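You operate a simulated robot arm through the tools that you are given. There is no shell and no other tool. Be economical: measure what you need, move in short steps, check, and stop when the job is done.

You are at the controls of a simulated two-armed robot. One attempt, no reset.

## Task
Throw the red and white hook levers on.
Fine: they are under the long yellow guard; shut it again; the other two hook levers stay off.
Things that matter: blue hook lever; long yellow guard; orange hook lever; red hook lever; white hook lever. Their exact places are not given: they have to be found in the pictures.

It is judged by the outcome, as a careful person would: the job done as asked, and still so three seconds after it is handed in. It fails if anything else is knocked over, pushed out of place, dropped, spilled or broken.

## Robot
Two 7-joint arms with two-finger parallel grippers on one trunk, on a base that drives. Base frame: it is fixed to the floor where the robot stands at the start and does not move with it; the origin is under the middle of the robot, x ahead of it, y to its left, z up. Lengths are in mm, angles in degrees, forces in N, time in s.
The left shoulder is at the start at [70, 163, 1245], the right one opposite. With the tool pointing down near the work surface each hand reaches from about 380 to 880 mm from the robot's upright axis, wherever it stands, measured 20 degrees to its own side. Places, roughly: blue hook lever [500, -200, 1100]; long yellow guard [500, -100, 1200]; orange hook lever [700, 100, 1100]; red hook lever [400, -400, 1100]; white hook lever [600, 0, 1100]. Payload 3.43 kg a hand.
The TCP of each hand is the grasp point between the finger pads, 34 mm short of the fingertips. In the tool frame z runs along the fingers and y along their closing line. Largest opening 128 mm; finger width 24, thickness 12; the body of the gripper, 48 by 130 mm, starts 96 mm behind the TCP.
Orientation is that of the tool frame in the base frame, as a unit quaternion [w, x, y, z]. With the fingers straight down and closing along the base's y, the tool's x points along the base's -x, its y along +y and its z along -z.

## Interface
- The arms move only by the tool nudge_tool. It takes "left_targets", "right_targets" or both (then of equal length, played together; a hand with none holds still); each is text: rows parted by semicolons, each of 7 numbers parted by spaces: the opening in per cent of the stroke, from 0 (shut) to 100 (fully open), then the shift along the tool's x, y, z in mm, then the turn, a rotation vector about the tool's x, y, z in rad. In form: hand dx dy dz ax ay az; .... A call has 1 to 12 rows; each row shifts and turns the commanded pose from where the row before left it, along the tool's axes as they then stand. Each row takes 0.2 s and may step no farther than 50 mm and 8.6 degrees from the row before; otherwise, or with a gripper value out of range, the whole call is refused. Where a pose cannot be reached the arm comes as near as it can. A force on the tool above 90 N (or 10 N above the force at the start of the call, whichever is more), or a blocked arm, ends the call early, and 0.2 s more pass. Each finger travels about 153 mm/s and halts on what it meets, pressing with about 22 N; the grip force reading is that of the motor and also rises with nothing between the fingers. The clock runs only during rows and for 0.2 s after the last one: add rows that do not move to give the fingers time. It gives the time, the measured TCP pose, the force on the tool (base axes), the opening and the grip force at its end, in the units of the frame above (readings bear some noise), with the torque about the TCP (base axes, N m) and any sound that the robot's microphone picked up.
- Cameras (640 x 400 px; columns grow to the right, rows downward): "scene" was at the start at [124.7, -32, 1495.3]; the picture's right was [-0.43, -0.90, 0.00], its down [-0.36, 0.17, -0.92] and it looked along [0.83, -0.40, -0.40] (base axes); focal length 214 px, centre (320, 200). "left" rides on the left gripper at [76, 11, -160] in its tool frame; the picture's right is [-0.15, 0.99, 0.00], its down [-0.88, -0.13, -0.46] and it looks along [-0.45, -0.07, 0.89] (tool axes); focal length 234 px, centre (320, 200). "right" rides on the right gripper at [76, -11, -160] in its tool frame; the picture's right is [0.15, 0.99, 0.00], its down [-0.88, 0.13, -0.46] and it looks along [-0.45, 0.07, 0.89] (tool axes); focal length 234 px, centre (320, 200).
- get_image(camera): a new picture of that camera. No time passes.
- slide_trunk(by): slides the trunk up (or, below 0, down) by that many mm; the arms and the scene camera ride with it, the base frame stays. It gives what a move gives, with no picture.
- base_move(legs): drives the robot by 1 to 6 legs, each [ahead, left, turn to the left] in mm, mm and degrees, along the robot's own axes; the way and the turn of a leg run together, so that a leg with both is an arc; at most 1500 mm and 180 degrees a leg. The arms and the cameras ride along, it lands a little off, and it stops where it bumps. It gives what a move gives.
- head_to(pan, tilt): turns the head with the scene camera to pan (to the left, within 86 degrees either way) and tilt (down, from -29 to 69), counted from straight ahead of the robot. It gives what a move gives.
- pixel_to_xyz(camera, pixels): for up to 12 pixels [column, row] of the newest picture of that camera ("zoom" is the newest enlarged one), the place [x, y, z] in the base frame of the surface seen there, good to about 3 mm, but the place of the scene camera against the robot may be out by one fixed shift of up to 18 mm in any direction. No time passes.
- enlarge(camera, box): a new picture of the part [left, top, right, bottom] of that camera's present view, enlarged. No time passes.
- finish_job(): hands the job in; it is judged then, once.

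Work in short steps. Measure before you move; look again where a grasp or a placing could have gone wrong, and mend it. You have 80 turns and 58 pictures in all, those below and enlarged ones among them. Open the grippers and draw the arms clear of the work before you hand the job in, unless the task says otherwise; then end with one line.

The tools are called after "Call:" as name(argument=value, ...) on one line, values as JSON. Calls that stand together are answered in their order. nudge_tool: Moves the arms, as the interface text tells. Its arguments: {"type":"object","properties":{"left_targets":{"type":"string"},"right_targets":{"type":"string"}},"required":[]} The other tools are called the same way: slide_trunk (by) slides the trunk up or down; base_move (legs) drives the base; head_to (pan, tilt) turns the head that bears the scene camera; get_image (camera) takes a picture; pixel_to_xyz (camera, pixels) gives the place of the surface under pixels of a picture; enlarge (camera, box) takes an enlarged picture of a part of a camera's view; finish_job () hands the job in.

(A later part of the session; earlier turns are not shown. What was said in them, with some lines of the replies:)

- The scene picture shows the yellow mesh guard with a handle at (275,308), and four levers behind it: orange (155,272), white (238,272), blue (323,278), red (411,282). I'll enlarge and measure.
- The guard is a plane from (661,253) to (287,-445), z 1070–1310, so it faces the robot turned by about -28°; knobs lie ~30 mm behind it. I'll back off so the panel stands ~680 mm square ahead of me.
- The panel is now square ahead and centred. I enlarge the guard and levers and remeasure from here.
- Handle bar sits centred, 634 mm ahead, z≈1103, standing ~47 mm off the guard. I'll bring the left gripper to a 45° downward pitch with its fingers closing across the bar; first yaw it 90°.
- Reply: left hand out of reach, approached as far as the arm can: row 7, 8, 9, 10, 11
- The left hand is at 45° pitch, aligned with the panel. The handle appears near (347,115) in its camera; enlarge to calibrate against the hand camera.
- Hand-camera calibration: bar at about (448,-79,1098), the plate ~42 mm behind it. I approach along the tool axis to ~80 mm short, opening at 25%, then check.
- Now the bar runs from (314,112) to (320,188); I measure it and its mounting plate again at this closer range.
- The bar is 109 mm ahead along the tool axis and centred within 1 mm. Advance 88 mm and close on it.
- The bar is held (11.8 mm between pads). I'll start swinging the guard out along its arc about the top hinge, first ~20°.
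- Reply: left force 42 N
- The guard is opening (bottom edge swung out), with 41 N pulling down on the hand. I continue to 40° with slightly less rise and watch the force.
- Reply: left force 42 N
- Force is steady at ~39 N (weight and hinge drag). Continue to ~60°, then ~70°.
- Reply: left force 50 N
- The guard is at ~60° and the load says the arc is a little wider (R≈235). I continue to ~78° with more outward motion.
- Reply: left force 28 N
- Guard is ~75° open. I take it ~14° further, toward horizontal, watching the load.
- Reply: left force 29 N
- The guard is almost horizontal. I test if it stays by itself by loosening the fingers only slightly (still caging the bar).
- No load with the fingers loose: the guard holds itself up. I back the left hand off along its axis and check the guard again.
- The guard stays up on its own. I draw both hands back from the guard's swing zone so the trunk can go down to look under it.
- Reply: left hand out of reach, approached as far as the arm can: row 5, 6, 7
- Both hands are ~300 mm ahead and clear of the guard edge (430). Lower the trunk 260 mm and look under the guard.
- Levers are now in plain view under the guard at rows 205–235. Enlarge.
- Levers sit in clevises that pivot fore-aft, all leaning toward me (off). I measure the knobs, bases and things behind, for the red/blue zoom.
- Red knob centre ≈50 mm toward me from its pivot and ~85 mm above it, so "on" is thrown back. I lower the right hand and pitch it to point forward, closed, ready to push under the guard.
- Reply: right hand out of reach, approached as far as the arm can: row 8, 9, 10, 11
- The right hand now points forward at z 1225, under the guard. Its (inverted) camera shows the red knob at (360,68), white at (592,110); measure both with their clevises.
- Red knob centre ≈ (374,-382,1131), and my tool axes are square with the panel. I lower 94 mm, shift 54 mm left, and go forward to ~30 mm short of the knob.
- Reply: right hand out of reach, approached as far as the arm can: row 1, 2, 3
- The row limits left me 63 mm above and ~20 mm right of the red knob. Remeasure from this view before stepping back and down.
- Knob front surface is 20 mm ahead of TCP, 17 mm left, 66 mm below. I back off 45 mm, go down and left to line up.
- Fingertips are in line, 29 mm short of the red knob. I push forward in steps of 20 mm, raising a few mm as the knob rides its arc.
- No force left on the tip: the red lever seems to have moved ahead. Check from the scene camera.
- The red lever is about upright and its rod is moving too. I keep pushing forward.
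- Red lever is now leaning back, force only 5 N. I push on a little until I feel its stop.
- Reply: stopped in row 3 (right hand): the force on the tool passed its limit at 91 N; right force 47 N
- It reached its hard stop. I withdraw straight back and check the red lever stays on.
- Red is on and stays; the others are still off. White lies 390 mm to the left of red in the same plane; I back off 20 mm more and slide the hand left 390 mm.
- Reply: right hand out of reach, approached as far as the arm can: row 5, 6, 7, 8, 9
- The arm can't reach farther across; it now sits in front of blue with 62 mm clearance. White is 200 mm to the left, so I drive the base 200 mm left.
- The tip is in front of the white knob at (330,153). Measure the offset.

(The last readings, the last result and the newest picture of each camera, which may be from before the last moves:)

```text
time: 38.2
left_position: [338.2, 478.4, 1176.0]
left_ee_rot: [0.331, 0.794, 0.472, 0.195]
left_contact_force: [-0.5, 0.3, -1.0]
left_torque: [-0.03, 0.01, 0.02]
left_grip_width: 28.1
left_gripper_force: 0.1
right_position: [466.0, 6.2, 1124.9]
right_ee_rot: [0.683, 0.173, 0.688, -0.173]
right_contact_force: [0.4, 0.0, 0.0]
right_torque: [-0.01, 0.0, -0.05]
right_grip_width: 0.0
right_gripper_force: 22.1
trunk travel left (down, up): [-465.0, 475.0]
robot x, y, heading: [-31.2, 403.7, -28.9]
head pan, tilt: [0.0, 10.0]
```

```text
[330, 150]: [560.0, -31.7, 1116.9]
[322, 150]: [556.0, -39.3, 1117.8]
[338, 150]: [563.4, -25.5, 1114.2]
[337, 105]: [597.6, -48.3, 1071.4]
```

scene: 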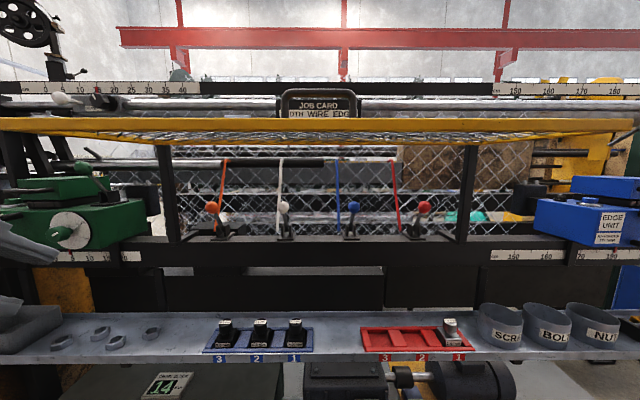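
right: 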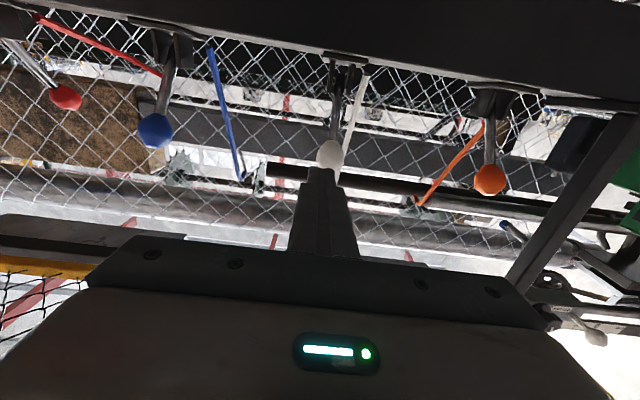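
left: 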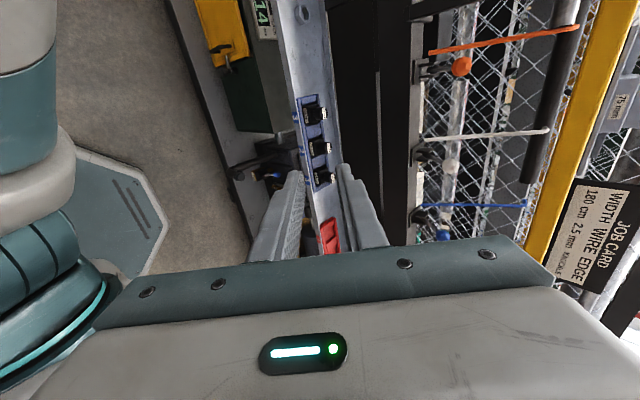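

White's knob is 11 mm to the left and 67 mm ahead of the tips. I shift, advance to contact and push through the arc as with red (about 114 mm after contact).

Call:
nudge_tool(right_targets="0 -2 9.5 0 0 0 0; 0 -2 0 30 0 0 0; 0 -2 0 30 0 0 0; 0 -2 0 18 0 0 0; 0 -2 0 15 0 0 0; 0 -2 0 15 0 0 0; 0 0 0 15 0 0 0; 0 0 0 15 0 0 0; 0 0 0 15 0 0 0; 0 2 0 10 0 0 0; 0 2 0 7 0 0 0")

Call:
get_image(camera="scene")

```text
time: 40.6
left_position: [337.3, 477.2, 1177.8]
left_ee_rot: [0.33, 0.794, 0.472, 0.196]
left_contact_force: [-0.8, 0.4, 0.3]
left_torque: [-0.02, 0.02, 0.0]
left_grip_width: 28.7
left_gripper_force: 0.0
right_position: [592.1, -92.6, 1128.9]
right_ee_rot: [0.683, 0.172, 0.688, -0.172]
right_contact_force: [0.3, 0.2, -0.7]
right_torque: [0.0, 0.0, 0.01]
right_grip_width: 0.2
right_gripper_force: 21.9
right hand out of reach, approached as far as the arm can: row 1, 4, 7, 8, 9, 10
trunk travel left (down, up): [-465.0, 475.0]
robot x, y, heading: [-28.4, 403.9, -28.7]
head pan, tilt: [0.0, 10.0]
```

```text
25 pictures are left
```

scene: 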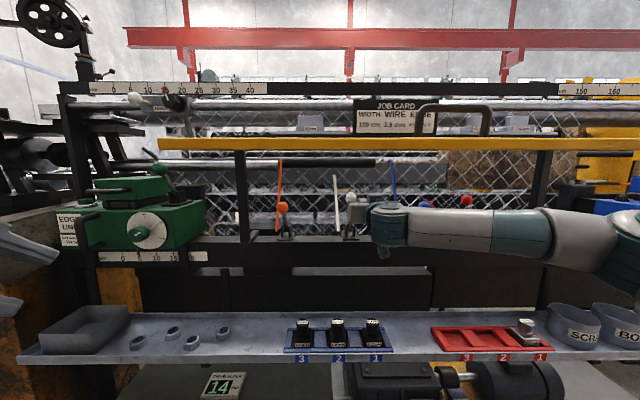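

The hand drifted ~27 mm right at its reach limit. Enlarge to see if white moved and blue is untouched.

Call:
enlarge(camera="scene", box=[260, 140, 500, 290])

Call:
get_image(camera="right")

```text
2.67 times, centred on (380, 215) of scene
```

zoom: 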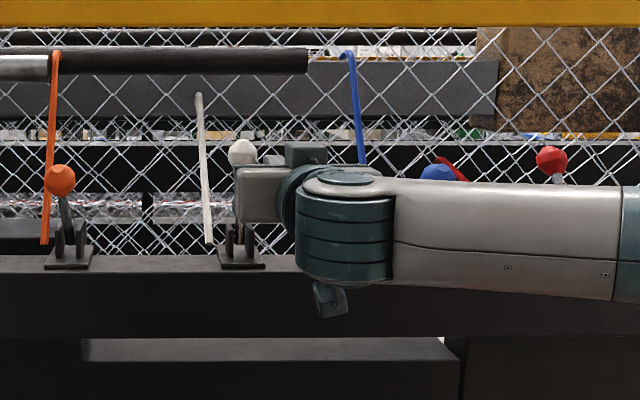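

```text
23 pictures are left
```

right: 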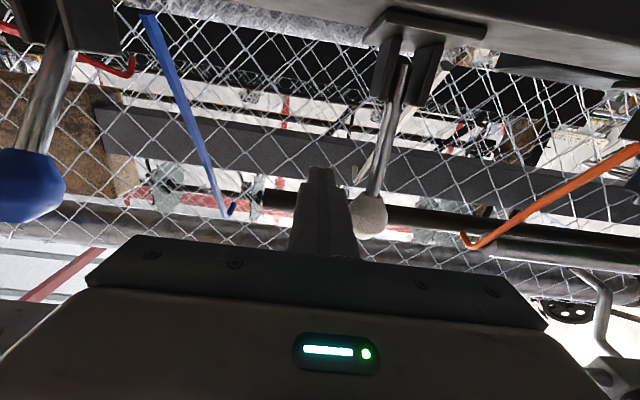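

White is about upright, the tips having slipped off to its right; blue is untouched, but the forearm is close to it. I withdraw straight back, then drive the base farther left to push straight.

Call:
nudge_tool(right_targets="0 0 0 -40 0 0 0; 0 0 0 -40 0 0 0; 0 0 0 -40 0 0 0; 0 0 0 -45 0 0 0; 0 0 0 0 0 0 0")

Call:
get_image(camera="right")

```text
time: 41.8
left_position: [337.3, 476.9, 1176.8]
left_ee_rot: [0.33, 0.794, 0.472, 0.195]
left_contact_force: [0.3, 0.8, -0.1]
left_torque: [-0.01, 0.01, -0.02]
left_grip_width: 28.3
left_gripper_force: 0.0
right_position: [447.4, -14.4, 1128.1]
right_ee_rot: [0.683, 0.174, 0.688, -0.173]
right_contact_force: [0.4, -0.3, 0.2]
right_torque: [0.0, -0.03, -0.02]
right_grip_width: 0.0
right_gripper_force: 22.3
trunk travel left (down, up): [-465.0, 475.0]
robot x, y, heading: [-32.4, 404.0, -28.8]
head pan, tilt: [0.0, 10.0]
```

```text
22 pictures are left
```

right: 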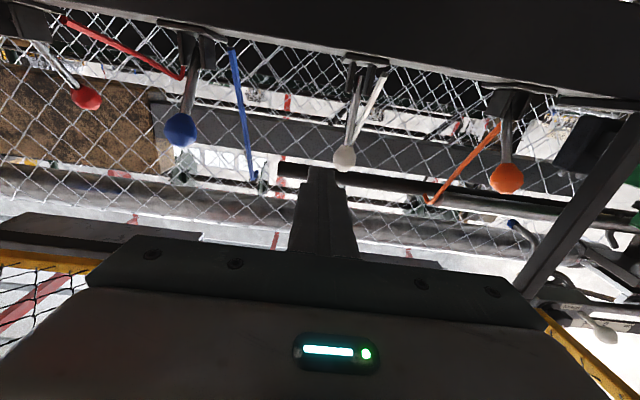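

White rests upright. I drive the base 150 mm left (tips are 70 mm clear of the knob line) and then shift the hand 125 mm right.

Call:
base_move(legs=[[0, 150, 0]])

Call:
nudge_tool(right_targets="0 0 -42 0 0 0 0; 0 0 -42 0 0 0 0; 0 0 -42 0 0 0 0; 0 0 0 0 0 0 0")

Call:
get_image(camera="right")

```text
time: 43.2
left_position: [410.2, 611.4, 1176.8]
left_ee_rot: [0.33, 0.793, 0.473, 0.195]
left_contact_force: [-0.1, 0.2, -0.6]
left_torque: [-0.02, 0.01, 0.01]
left_grip_width: 28.4
left_gripper_force: 0.1
right_position: [522.7, 121.0, 1128.0]
right_ee_rot: [0.683, 0.173, 0.688, -0.173]
right_contact_force: [0.0, -0.2, -0.1]
right_torque: [0.02, -0.01, -0.02]
right_grip_width: 0.0
right_gripper_force: 22.2
trunk travel left (down, up): [-465.0, 475.0]
robot x, y, heading: [39.1, 530.6, -28.5]
head pan, tilt: [0.0, 10.0]
```

```text
time: 44.2
left_position: [410.3, 612.1, 1176.1]
left_ee_rot: [0.33, 0.793, 0.473, 0.195]
left_contact_force: [1.1, 0.3, -1.0]
left_torque: [-0.03, -0.01, -0.02]
left_grip_width: 28.4
left_gripper_force: 0.2
right_position: [461.5, 8.4, 1126.7]
right_ee_rot: [0.684, 0.172, 0.688, -0.173]
right_contact_force: [-1.3, -0.8, 0.5]
right_torque: [0.0, -0.02, -0.05]
right_grip_width: 0.0
right_gripper_force: 21.5
trunk travel left (down, up): [-465.0, 475.0]
robot x, y, heading: [41.5, 532.6, -28.5]
head pan, tilt: [0.0, 10.0]
```

```text
21 pictures are left
```

right: 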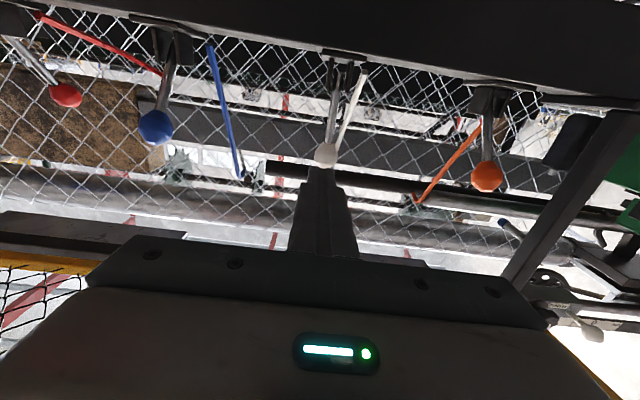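

Now lined up; final travel should be ~184 mm. I go forward 172 mm with a +5 mm left trim.

Call:
nudge_tool(right_targets="0 -4 5 30 0 0 0; 0 -4 0 30 0 0 0; 0 0 0 30 0 0 0; 0 0 0 20 0 0 0; 0 0 0 18 0 0 0; 0 0 0 18 0 0 0; 0 2 0 16 0 0 0; 0 2 0 10 0 0 0; 0 0 0 0 0 0 0")

Call:
get_image(camera="right")

Call:
get_image(camera="scene")

```text
time: 46.2
left_position: [409.5, 611.7, 1175.8]
left_ee_rot: [0.33, 0.794, 0.472, 0.196]
left_contact_force: [0.0, -0.8, 0.5]
left_torque: [-0.02, 0.02, -0.03]
left_grip_width: 28.3
left_gripper_force: 0.1
right_position: [616.4, -66.4, 1132.2]
right_ee_rot: [0.683, 0.172, 0.689, -0.172]
right_contact_force: [-0.4, 0.0, 0.4]
right_torque: [0.01, -0.01, 0.01]
right_grip_width: 0.0
right_gripper_force: 22.3
trunk travel left (down, up): [-465.0, 475.0]
robot x, y, heading: [39.1, 531.7, -28.6]
head pan, tilt: [0.0, 10.0]
```

```text
20 pictures are left
```

right: 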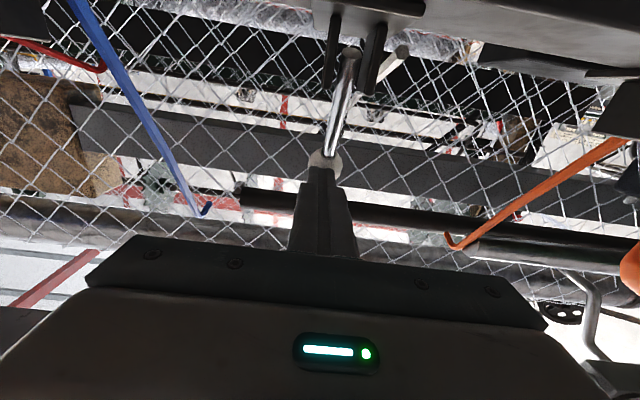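

```text
19 pictures are left
```

scene: 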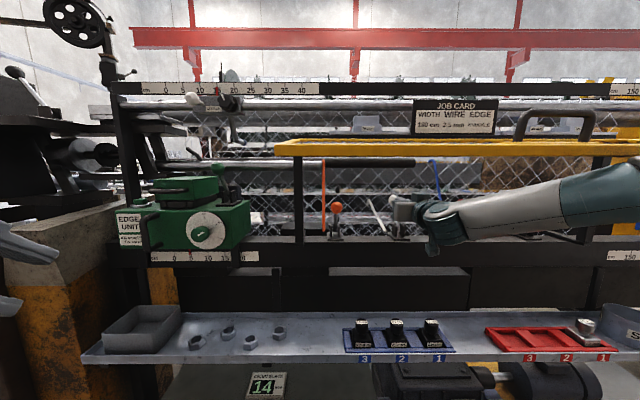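

White is well over with no force yet; I push 5 mm at a time to feel the stop.

Call:
nudge_tool(right_targets="0 2 0 5 0 0 0; 0 1 0 5 0 0 0; 0 0 0 4 0 0 0")

Call:
enlarge(camera="scene", box=[310, 150, 550, 300])

```text
time: 47.0
left_position: [403.3, 613.0, 1179.8]
left_ee_rot: [0.333, 0.793, 0.471, 0.196]
left_contact_force: [-0.4, -0.1, -0.7]
left_torque: [-0.03, 0.0, 0.01]
left_grip_width: 28.4
left_gripper_force: 0.0
right_position: [621.5, -70.0, 1128.7]
right_ee_rot: [0.684, 0.172, 0.688, -0.171]
right_contact_force: [-45.8, 27.3, -16.2]
right_torque: [0.59, 1.05, 0.28]
right_grip_width: 0.1
right_gripper_force: 21.9
trunk travel left (down, up): [-465.0, 475.0]
robot x, y, heading: [38.6, 534.0, -28.7]
head pan, tilt: [0.0, 10.0]
```

```text
2.67 times, centred on (430, 225) of scene
```

zoom: 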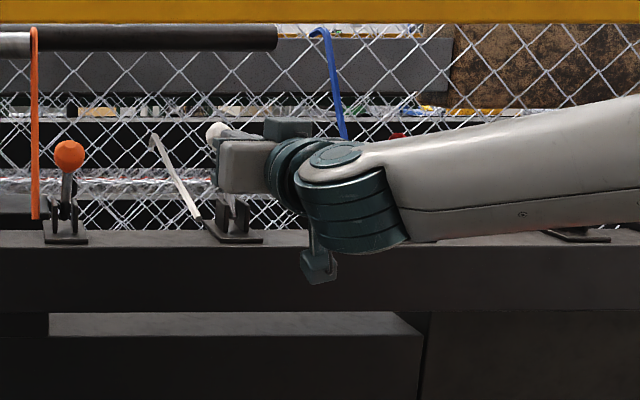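

Stop reached at ~55 N. I withdraw straight back and verify all four levers.

Call:
nudge_tool(right_targets="0 0 0 -15 0 0 0; 0 0 0 -40 0 0 0; 0 0 0 -45 0 0 0; 0 0 0 -45 0 0 0; 0 0 0 -45 0 0 0; 0 0 0 -45 0 0 0; 0 0 0 -40 0 0 0")

Call:
enlarge(camera="scene", box=[300, 140, 600, 327])

```text
time: 48.6
left_position: [408.0, 611.4, 1177.4]
left_ee_rot: [0.33, 0.794, 0.472, 0.195]
left_contact_force: [-0.2, 0.4, 0.8]
left_torque: [-0.01, -0.02, -0.02]
left_grip_width: 28.5
left_gripper_force: 0.1
right_position: [415.2, 35.6, 1155.6]
right_ee_rot: [0.683, 0.172, 0.689, -0.172]
right_contact_force: [-0.6, 0.0, 1.0]
right_torque: [0.0, 0.02, 0.01]
right_grip_width: 0.2
right_gripper_force: 22.3
right hand out of reach, approached as far as the arm can: row 6, 7
trunk travel left (down, up): [-465.0, 475.0]
robot x, y, heading: [43.8, 535.2, -28.6]
head pan, tilt: [0.0, 10.0]
```

```text
2.13 times, centred on (450, 234) of scene
```

zoom: 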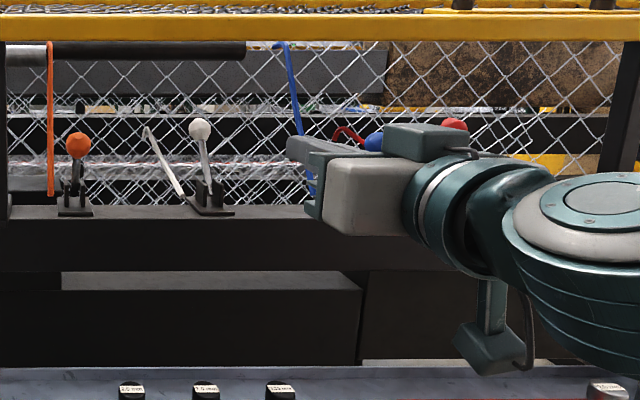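

White and red are on, orange and blue off. Now to close the guard: I drive 350 mm right (hand stays low under the guard, well short of the knobs), then 220 mm back to clear it.

Call:
base_move(legs=[[0, -345, 0], [-220, 0, 0]])

Call:
get_image(camera="scene")

```text
time: 52.1
left_position: [56.2, 410.8, 1176.9]
left_ee_rot: [0.33, 0.794, 0.472, 0.196]
left_contact_force: [-0.4, 0.5, -0.3]
left_torque: [-0.01, 0.02, 0.01]
left_grip_width: 28.2
left_gripper_force: 0.0
right_position: [60.9, -163.4, 1154.4]
right_ee_rot: [0.684, 0.173, 0.688, -0.172]
right_contact_force: [0.2, -0.3, 1.2]
right_torque: [0.0, -0.04, 0.01]
right_grip_width: 0.2
right_gripper_force: 22.0
trunk travel left (down, up): [-465.0, 475.0]
robot x, y, heading: [-311.3, 331.7, -28.5]
head pan, tilt: [0.0, 10.0]
```

```text
16 pictures are left
```

scene: 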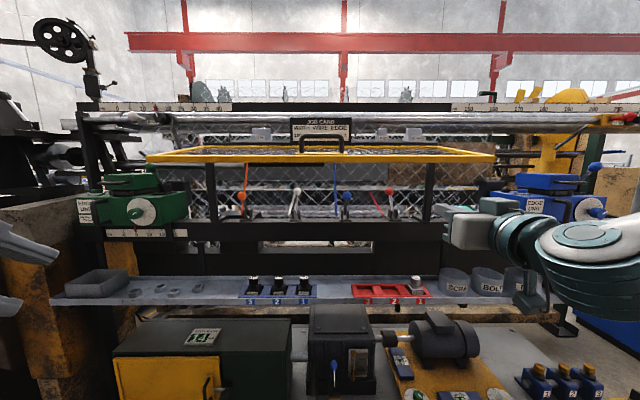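

All clear of the guard now. Raise the trunk 260 mm back to the height used before, then lift the right hand a bit more and pull it back.

Call:
slide_trunk(by=260)

Call:
nudge_tool(right_targets="0 -40 -20 0 0 0 0; 0 -40 -20 0 0 0 0; 0 -20 -20 -10 0 0 0; 0 0 0 -20 0 0 0")

Call:
head_to(pan=0, tilt=27)

```text
time: 54.8
left_position: [55.5, 411.4, 1436.3]
left_ee_rot: [0.33, 0.793, 0.472, 0.196]
left_contact_force: [-0.6, -0.4, 0.1]
left_torque: [-0.02, 0.01, 0.02]
left_grip_width: 28.4
left_gripper_force: 0.1
right_position: [61.7, -164.4, 1414.1]
right_ee_rot: [0.683, 0.173, 0.688, -0.172]
right_contact_force: [0.1, 0.4, 0.2]
right_torque: [0.0, 0.01, 0.02]
right_grip_width: 0.4
right_gripper_force: 22.1
trunk travel left (down, up): [-725.0, 215.0]
robot x, y, heading: [-312.7, 328.6, -28.6]
head pan, tilt: [0.0, 10.0]
```

```text
time: 55.8
left_position: [53.2, 411.0, 1437.5]
left_ee_rot: [0.329, 0.794, 0.473, 0.196]
left_contact_force: [-0.5, -0.7, 0.2]
left_torque: [-0.03, 0.0, 0.03]
left_grip_width: 28.2
left_gripper_force: 0.1
right_position: [4.9, -201.2, 1514.5]
right_ee_rot: [0.683, 0.173, 0.688, -0.172]
right_contact_force: [-1.0, 0.1, -0.6]
right_torque: [0.0, 0.0, 0.0]
right_grip_width: 0.0
right_gripper_force: 21.6
trunk travel left (down, up): [-725.0, 215.0]
robot x, y, heading: [-309.7, 331.4, -28.6]
head pan, tilt: [0.0, 10.0]
```

```text
time: 56.6
left_position: [57.2, 412.1, 1437.0]
left_ee_rot: [0.33, 0.793, 0.473, 0.195]
left_contact_force: [-0.6, -0.3, 0.0]
left_torque: [-0.02, 0.03, -0.01]
left_grip_width: 28.0
left_gripper_force: 0.1
right_position: [6.8, -200.7, 1514.4]
right_ee_rot: [0.683, 0.174, 0.688, -0.173]
right_contact_force: [-0.2, 0.3, 0.3]
right_torque: [0.04, 0.02, -0.01]
right_grip_width: 0.1
right_gripper_force: 21.5
trunk travel left (down, up): [-725.0, 215.0]
robot x, y, heading: [-311.7, 333.1, -28.6]
head pan, tilt: [0.0, 27.0]
```

Drive 212 mm ahead to the place where I opened the guard; the left hand then sits left of the handle, behind the guard edge.

Call:
base_move(legs=[[212, 0, 0]])

Call:
nudge_tool(left_targets="22 -39 0 0 0 0 0; 22 -39 0 0 0 0 0; 22 -39 0 0 0 0 0; 22 -39 0 0 0 0 0; 22 -39 0 0 0 0 0; 22 -39 0 0 0 0 0")

Call:
get_image(camera="left")

```text
time: 58.2
left_position: [235.6, 313.0, 1436.9]
left_ee_rot: [0.33, 0.793, 0.473, 0.196]
left_contact_force: [-0.1, -0.1, 0.0]
left_torque: [0.0, -0.02, 0.01]
left_grip_width: 28.1
left_gripper_force: 0.0
right_position: [185.5, -299.3, 1514.6]
right_ee_rot: [0.684, 0.172, 0.688, -0.172]
right_contact_force: [0.3, 0.0, 0.2]
right_torque: [0.0, 0.02, -0.02]
right_grip_width: 0.0
right_gripper_force: 22.0
trunk travel left (down, up): [-725.0, 215.0]
robot x, y, heading: [-135.5, 232.5, -28.8]
head pan, tilt: [0.0, 27.0]
```

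```text
time: 59.6
left_position: [124.6, 107.0, 1435.5]
left_ee_rot: [0.329, 0.794, 0.472, 0.197]
left_contact_force: [51.3, 2.3, -18.3]
left_torque: [-1.72, 0.78, -4.92]
left_grip_width: 28.2
left_gripper_force: 0.1
right_position: [186.4, -302.5, 1513.2]
right_ee_rot: [0.683, 0.173, 0.689, -0.171]
right_contact_force: [0.0, -0.7, 0.7]
right_torque: [-0.01, -0.05, 0.02]
right_grip_width: 0.0
right_gripper_force: 21.9
trunk travel left (down, up): [-725.0, 215.0]
robot x, y, heading: [-131.6, 234.9, -28.6]
head pan, tilt: [0.0, 27.0]
```

```text
15 pictures are left
```

left: 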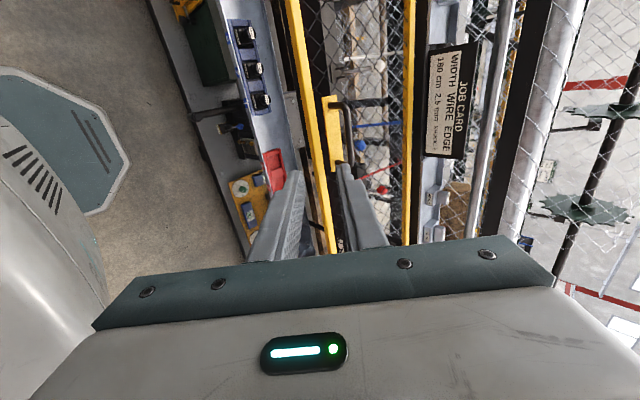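

There's 51 N on the left hand: it's likely pressed against my own trunk this close in. I ease it forward 40 mm and check the force.

Call:
nudge_tool(left_targets="22 0 14 14 0 0 0; 22 0 14 14 0 0 0; 22 0 0 0 0 0 0")

Call:
enlarge(camera="left", box=[260, 60, 460, 185])

```text
time: 60.4
left_position: [159.2, 89.1, 1437.2]
left_ee_rot: [0.33, 0.793, 0.473, 0.195]
left_contact_force: [-0.5, 0.5, 0.1]
left_torque: [0.01, -0.03, 0.0]
left_grip_width: 28.3
left_gripper_force: 0.0
right_position: [187.5, -299.5, 1514.9]
right_ee_rot: [0.683, 0.173, 0.688, -0.173]
right_contact_force: [-0.8, 0.1, 0.2]
right_torque: [0.0, 0.04, -0.02]
right_grip_width: 0.1
right_gripper_force: 21.5
trunk travel left (down, up): [-725.0, 215.0]
robot x, y, heading: [-130.1, 236.3, -28.7]
head pan, tilt: [0.0, 27.0]
```

```text
3.20 times, centred on (360, 122) of left
```

zoom: 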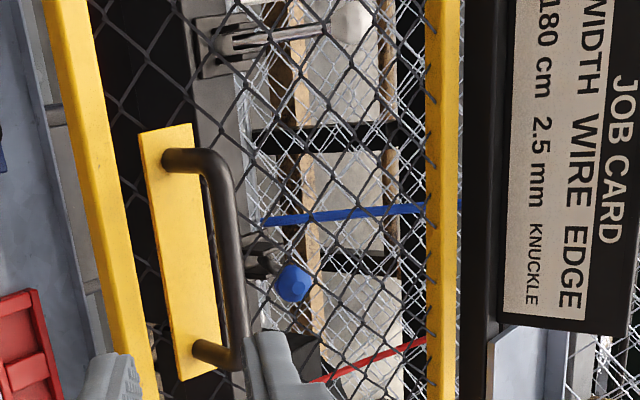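

Force is gone. The bar runs from (215,165) to (237,345) in the enlarged view; measure it.

Call:
pixel_to_xyz(camera="zoom", pixels=[[222, 200], [226, 240], [231, 280], [235, 315], [172, 160], [198, 348], [70, 100], [440, 200]])

```text
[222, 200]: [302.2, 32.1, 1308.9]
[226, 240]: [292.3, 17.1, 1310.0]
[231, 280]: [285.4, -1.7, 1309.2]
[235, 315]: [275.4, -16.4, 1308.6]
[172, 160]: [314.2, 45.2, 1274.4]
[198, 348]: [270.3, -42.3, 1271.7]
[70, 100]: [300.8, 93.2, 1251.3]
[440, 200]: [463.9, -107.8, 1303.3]
```

Bar centre ≈ (290,5,1306) (guard ~75° open). I align and advance in two stages, then close on it.

Call:
nudge_tool(left_targets="24 -5 8.5 30 0 0 0; 24 -5 8.5 35 0 0 0; 24 0 0 40 0 0 0; 24 0 0 35 0 0 0; 24 0 0 20 0 0 0; 24 0 0 20 0 0 0; 24 0 0 0 0 0 0")

Call:
get_image(camera="left")

```text
time: 62.0
left_position: [280.7, 14.4, 1320.6]
left_ee_rot: [0.33, 0.793, 0.473, 0.196]
left_contact_force: [0.2, 0.0, 0.2]
left_torque: [0.0, 0.0, 0.02]
left_grip_width: 30.6
left_gripper_force: 0.0
right_position: [187.5, -298.9, 1514.8]
right_ee_rot: [0.683, 0.173, 0.688, -0.172]
right_contact_force: [-0.5, 0.2, -0.1]
right_torque: [0.0, 0.01, 0.0]
right_grip_width: 0.1
right_gripper_force: 22.3
trunk travel left (down, up): [-725.0, 215.0]
robot x, y, heading: [-132.5, 233.5, -28.3]
head pan, tilt: [0.0, 27.0]
```

```text
13 pictures are left
```

left: 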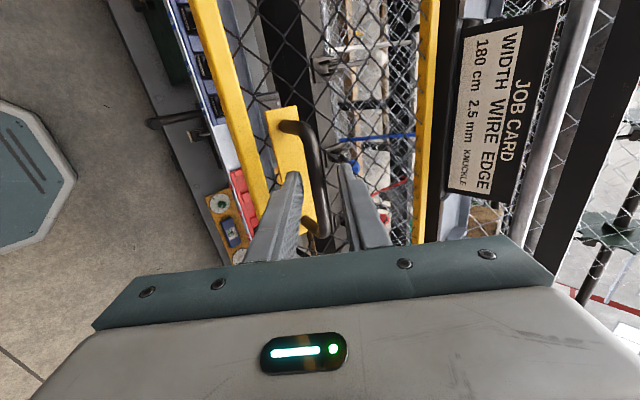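

The bar is between the pads. Close and swing the guard down the first half of its arc.

Call:
nudge_tool(left_targets="0 0 0 0 0 0 0; 0 0 0 0 0 0 0; 0 0 -17.6 23.8 0 0 0; 0 0 -14.4 26 0 0 0; 0 0 -11 27.5 0 0 0; 0 0 -7.4 28.8 0 0 0; 0 0 -3.7 29.8 0 0 0")

```text
time: 63.6
left_position: [323.7, -10.7, 1185.6]
left_ee_rot: [0.326, 0.796, 0.472, 0.194]
left_contact_force: [-27.8, 29.7, -24.9]
left_torque: [-0.24, 1.01, 0.06]
left_grip_width: 11.9
left_gripper_force: 45.2
right_position: [185.7, -294.2, 1517.0]
right_ee_rot: [0.684, 0.171, 0.688, -0.173]
right_contact_force: [0.5, -0.8, -0.6]
right_torque: [0.0, 0.01, -0.02]
right_grip_width: 0.2
right_gripper_force: 21.8
trunk travel left (down, up): [-725.0, 215.0]
robot x, y, heading: [-132.0, 235.8, -28.2]
head pan, tilt: [0.0, 27.0]
```

On track (same point as on the way up at ~40°). Continue the second half to closed.

Call:
nudge_tool(left_targets="0 0 -1 29.5 0 0 0; 0 0 3.5 29.4 0 0 0; 0 0 7.6 28.6 0 0 0; 0 0 11.2 27.5 0 0 0; 0 0 11 19 0 0 0; 0 0 0 0 0 0 0")

Call:
get_image(camera="left")

```text
time: 65.0
left_position: [432.4, -69.2, 1107.5]
left_ee_rot: [0.32, 0.797, 0.475, 0.193]
left_contact_force: [-19.3, 16.0, -54.2]
left_torque: [-0.59, 1.04, 0.18]
left_grip_width: 11.8
left_gripper_force: 44.7
right_position: [190.1, -299.3, 1514.9]
right_ee_rot: [0.682, 0.172, 0.689, -0.172]
right_contact_force: [-0.5, 0.0, 0.0]
right_torque: [0.0, 0.01, -0.02]
right_grip_width: 0.2
right_gripper_force: 21.2
trunk travel left (down, up): [-725.0, 215.0]
robot x, y, heading: [-126.4, 239.8, -28.5]
head pan, tilt: [0.0, 27.0]
```

```text
12 pictures are left
```

left: 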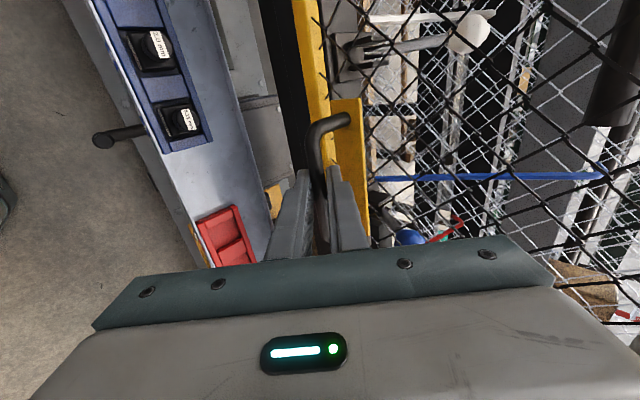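

Within ~4 mm of the closed place. I press it forward a few mm to seat it.

Call:
nudge_tool(left_targets="0 0 2 4 0 0 0; 0 0 2 4 0 0 0; 0 0 0 0 0 0 0")

```text
time: 65.8
left_position: [439.7, -72.8, 1105.5]
left_ee_rot: [0.32, 0.797, 0.475, 0.194]
left_contact_force: [-19.7, 17.2, -50.1]
left_torque: [-0.35, 1.0, 0.41]
left_grip_width: 11.8
left_gripper_force: 45.1
right_position: [190.7, -299.0, 1514.0]
right_ee_rot: [0.683, 0.172, 0.689, -0.171]
right_contact_force: [0.8, -0.4, -1.1]
right_torque: [-0.03, 0.0, 0.06]
right_grip_width: 0.0
right_gripper_force: 22.0
trunk travel left (down, up): [-725.0, 215.0]
robot x, y, heading: [-131.3, 237.0, -28.4]
head pan, tilt: [0.0, 27.0]
```

Still moving in with a steady force; press a little more to find the stop.

Call:
nudge_tool(left_targets="0 0 3 5 0 0 0; 0 0 3 5 0 0 0; 0 0 0 0 0 0 0")

Call:
get_image(camera="scene")

```text
time: 66.6
left_position: [439.8, -72.5, 1104.8]
left_ee_rot: [0.322, 0.797, 0.474, 0.192]
left_contact_force: [-51.4, 37.7, -39.4]
left_torque: [0.6, 0.96, 1.33]
left_grip_width: 11.9
left_gripper_force: 44.2
right_position: [183.1, -295.4, 1516.7]
right_ee_rot: [0.685, 0.171, 0.687, -0.172]
right_contact_force: [-0.6, -0.9, 0.6]
right_torque: [0.01, -0.01, 0.0]
right_grip_width: 0.0
right_gripper_force: 21.9
trunk travel left (down, up): [-725.0, 215.0]
robot x, y, heading: [-129.9, 234.9, -28.5]
head pan, tilt: [0.0, 27.0]
```

```text
11 pictures are left
```

scene: 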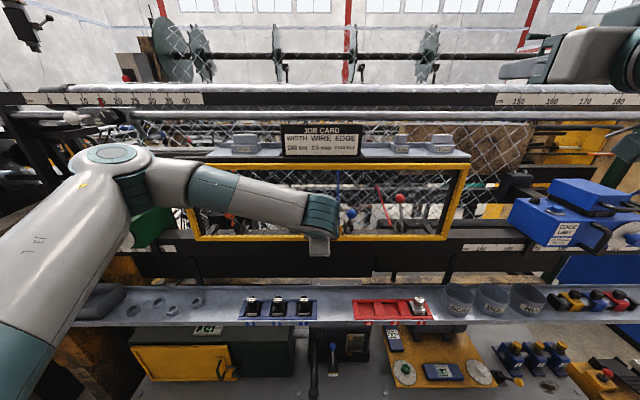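

The guard is at its stop (position no longer changes, force rises). I release and withdraw along the tool axis.

Call:
nudge_tool(left_targets="12 0 -2 -6 0 0 0; 26 0 -2 -3 0 0 0; 26 0 0 -25 0 0 0; 26 0 0 -40 0 0 0; 26 0 0 -40 0 0 0; 26 0 0 -45 0 0 0; 26 0 0 -45 0 0 0; 26 0 0 -45 0 0 0")

Call:
enlarge(camera="scene", box=[160, 120, 480, 260])

Call:
get_image(camera="left")

```text
time: 68.4
left_position: [291.9, 4.2, 1283.3]
left_ee_rot: [0.329, 0.794, 0.472, 0.196]
left_contact_force: [-0.2, -0.4, -0.5]
left_torque: [0.01, 0.01, -0.01]
left_grip_width: 33.5
left_gripper_force: 0.0
right_position: [186.8, -299.8, 1514.5]
right_ee_rot: [0.683, 0.173, 0.688, -0.173]
right_contact_force: [0.1, 0.2, -1.0]
right_torque: [0.0, -0.02, 0.02]
right_grip_width: 0.2
right_gripper_force: 22.1
trunk travel left (down, up): [-725.0, 215.0]
robot x, y, heading: [-128.2, 233.3, -28.4]
head pan, tilt: [0.0, 27.0]
```

```text
2.00 times, centred on (320, 190) of scene
```

zoom: 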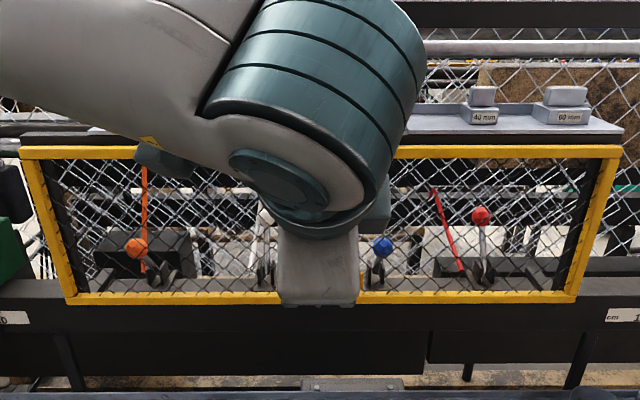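

```text
9 pictures are left
```

left: 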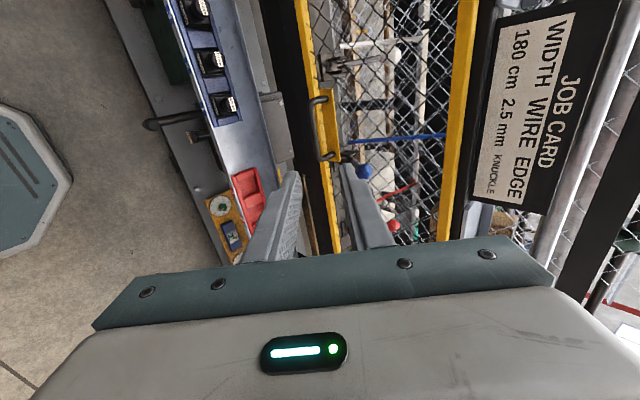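

The guard looks shut. I move the left hand up and to the left, open both grippers, and check the closure by measurement.

Call:
nudge_tool(left_targets="60 35 20 -25 0 0 0; 60 35 20 -25 0 0 0; 60 35 20 -25 0 0 0; 60 35 10 -10 0 0 0; 60 35 0 0 0 0 0; 60 35 0 0 0 0 0", right_targets="50 0 0 -10 0 0 0; 50 0 0 -10 0 0 0; 50 0 0 -10 0 0 0; 50 0 0 -10 0 0 0; 50 0 0 -10 0 0 0; 50 0 0 0 0 0 0")

Call:
enlarge(camera="scene", box=[160, 120, 480, 260])

Call:
pixel_to_xyz(camera="zoom", pixels=[[100, 153], [540, 153], [100, 298], [540, 297], [319, 300], [319, 281]])

```text
time: 69.8
left_position: [332.6, 100.4, 1380.0]
left_ee_rot: [0.331, 0.791, 0.475, 0.195]
left_contact_force: [0.4, 0.2, 0.7]
left_torque: [-0.03, 0.01, -0.01]
left_grip_width: 76.6
left_gripper_force: 0.1
left hand out of reach, approached as far as the arm can: row 4, 5, 6
right_position: [143.5, -274.7, 1514.9]
right_ee_rot: [0.683, 0.173, 0.689, -0.172]
right_contact_force: [0.4, 0.5, -0.1]
right_torque: [0.0, -0.01, 0.01]
right_grip_width: 63.9
right_gripper_force: 0.0
trunk travel left (down, up): [-725.0, 215.0]
robot x, y, heading: [-130.8, 234.6, -28.5]
head pan, tilt: [0.0, 27.0]
```

```text
2.00 times, centred on (320, 190) of scene
```

zoom: 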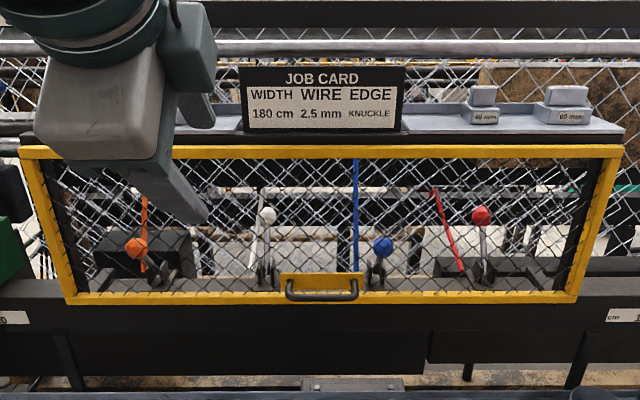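

```text
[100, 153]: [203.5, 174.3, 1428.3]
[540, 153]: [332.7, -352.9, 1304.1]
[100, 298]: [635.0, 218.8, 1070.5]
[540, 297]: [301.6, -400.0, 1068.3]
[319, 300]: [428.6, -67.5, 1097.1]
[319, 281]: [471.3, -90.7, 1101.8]
```

Bottom edge seems ~3–5 mm outward against the start, near measurement noise. I cross-check with the left hand camera.

Call:
get_image(camera="left")

```text
7 pictures are left
```

left: 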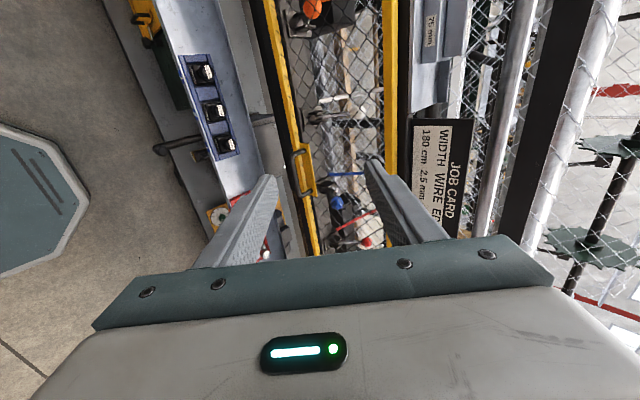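

Call:
pixel_to_xyz(camera="left", pixels=[[290, 110], [284, 85], [295, 130], [277, 50], [388, 60], [389, 100], [389, 140], [306, 170], [309, 178], [295, 170]])

```text
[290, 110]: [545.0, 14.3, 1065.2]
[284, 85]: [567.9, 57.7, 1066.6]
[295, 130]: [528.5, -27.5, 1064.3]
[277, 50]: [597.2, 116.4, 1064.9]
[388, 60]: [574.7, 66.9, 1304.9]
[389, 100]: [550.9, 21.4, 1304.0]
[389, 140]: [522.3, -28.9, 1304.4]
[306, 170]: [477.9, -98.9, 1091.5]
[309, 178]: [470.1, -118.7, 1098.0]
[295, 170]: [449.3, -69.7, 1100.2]
```

Hand-camera check: the bar is at (449,-70,1100), versus (451,-70,1100) before I opened it. The guard's top and bottom edges lie in one plane, so it is shut. Red and white are on, blue and orange are off, and both hands are open and clear, so I hand in.

Call:
finish_job()

```text
The job is handed in.
```

The red and white hook levers are on, the blue and orange ones are still off, and the long yellow guard is shut again, with both hands open and clear.
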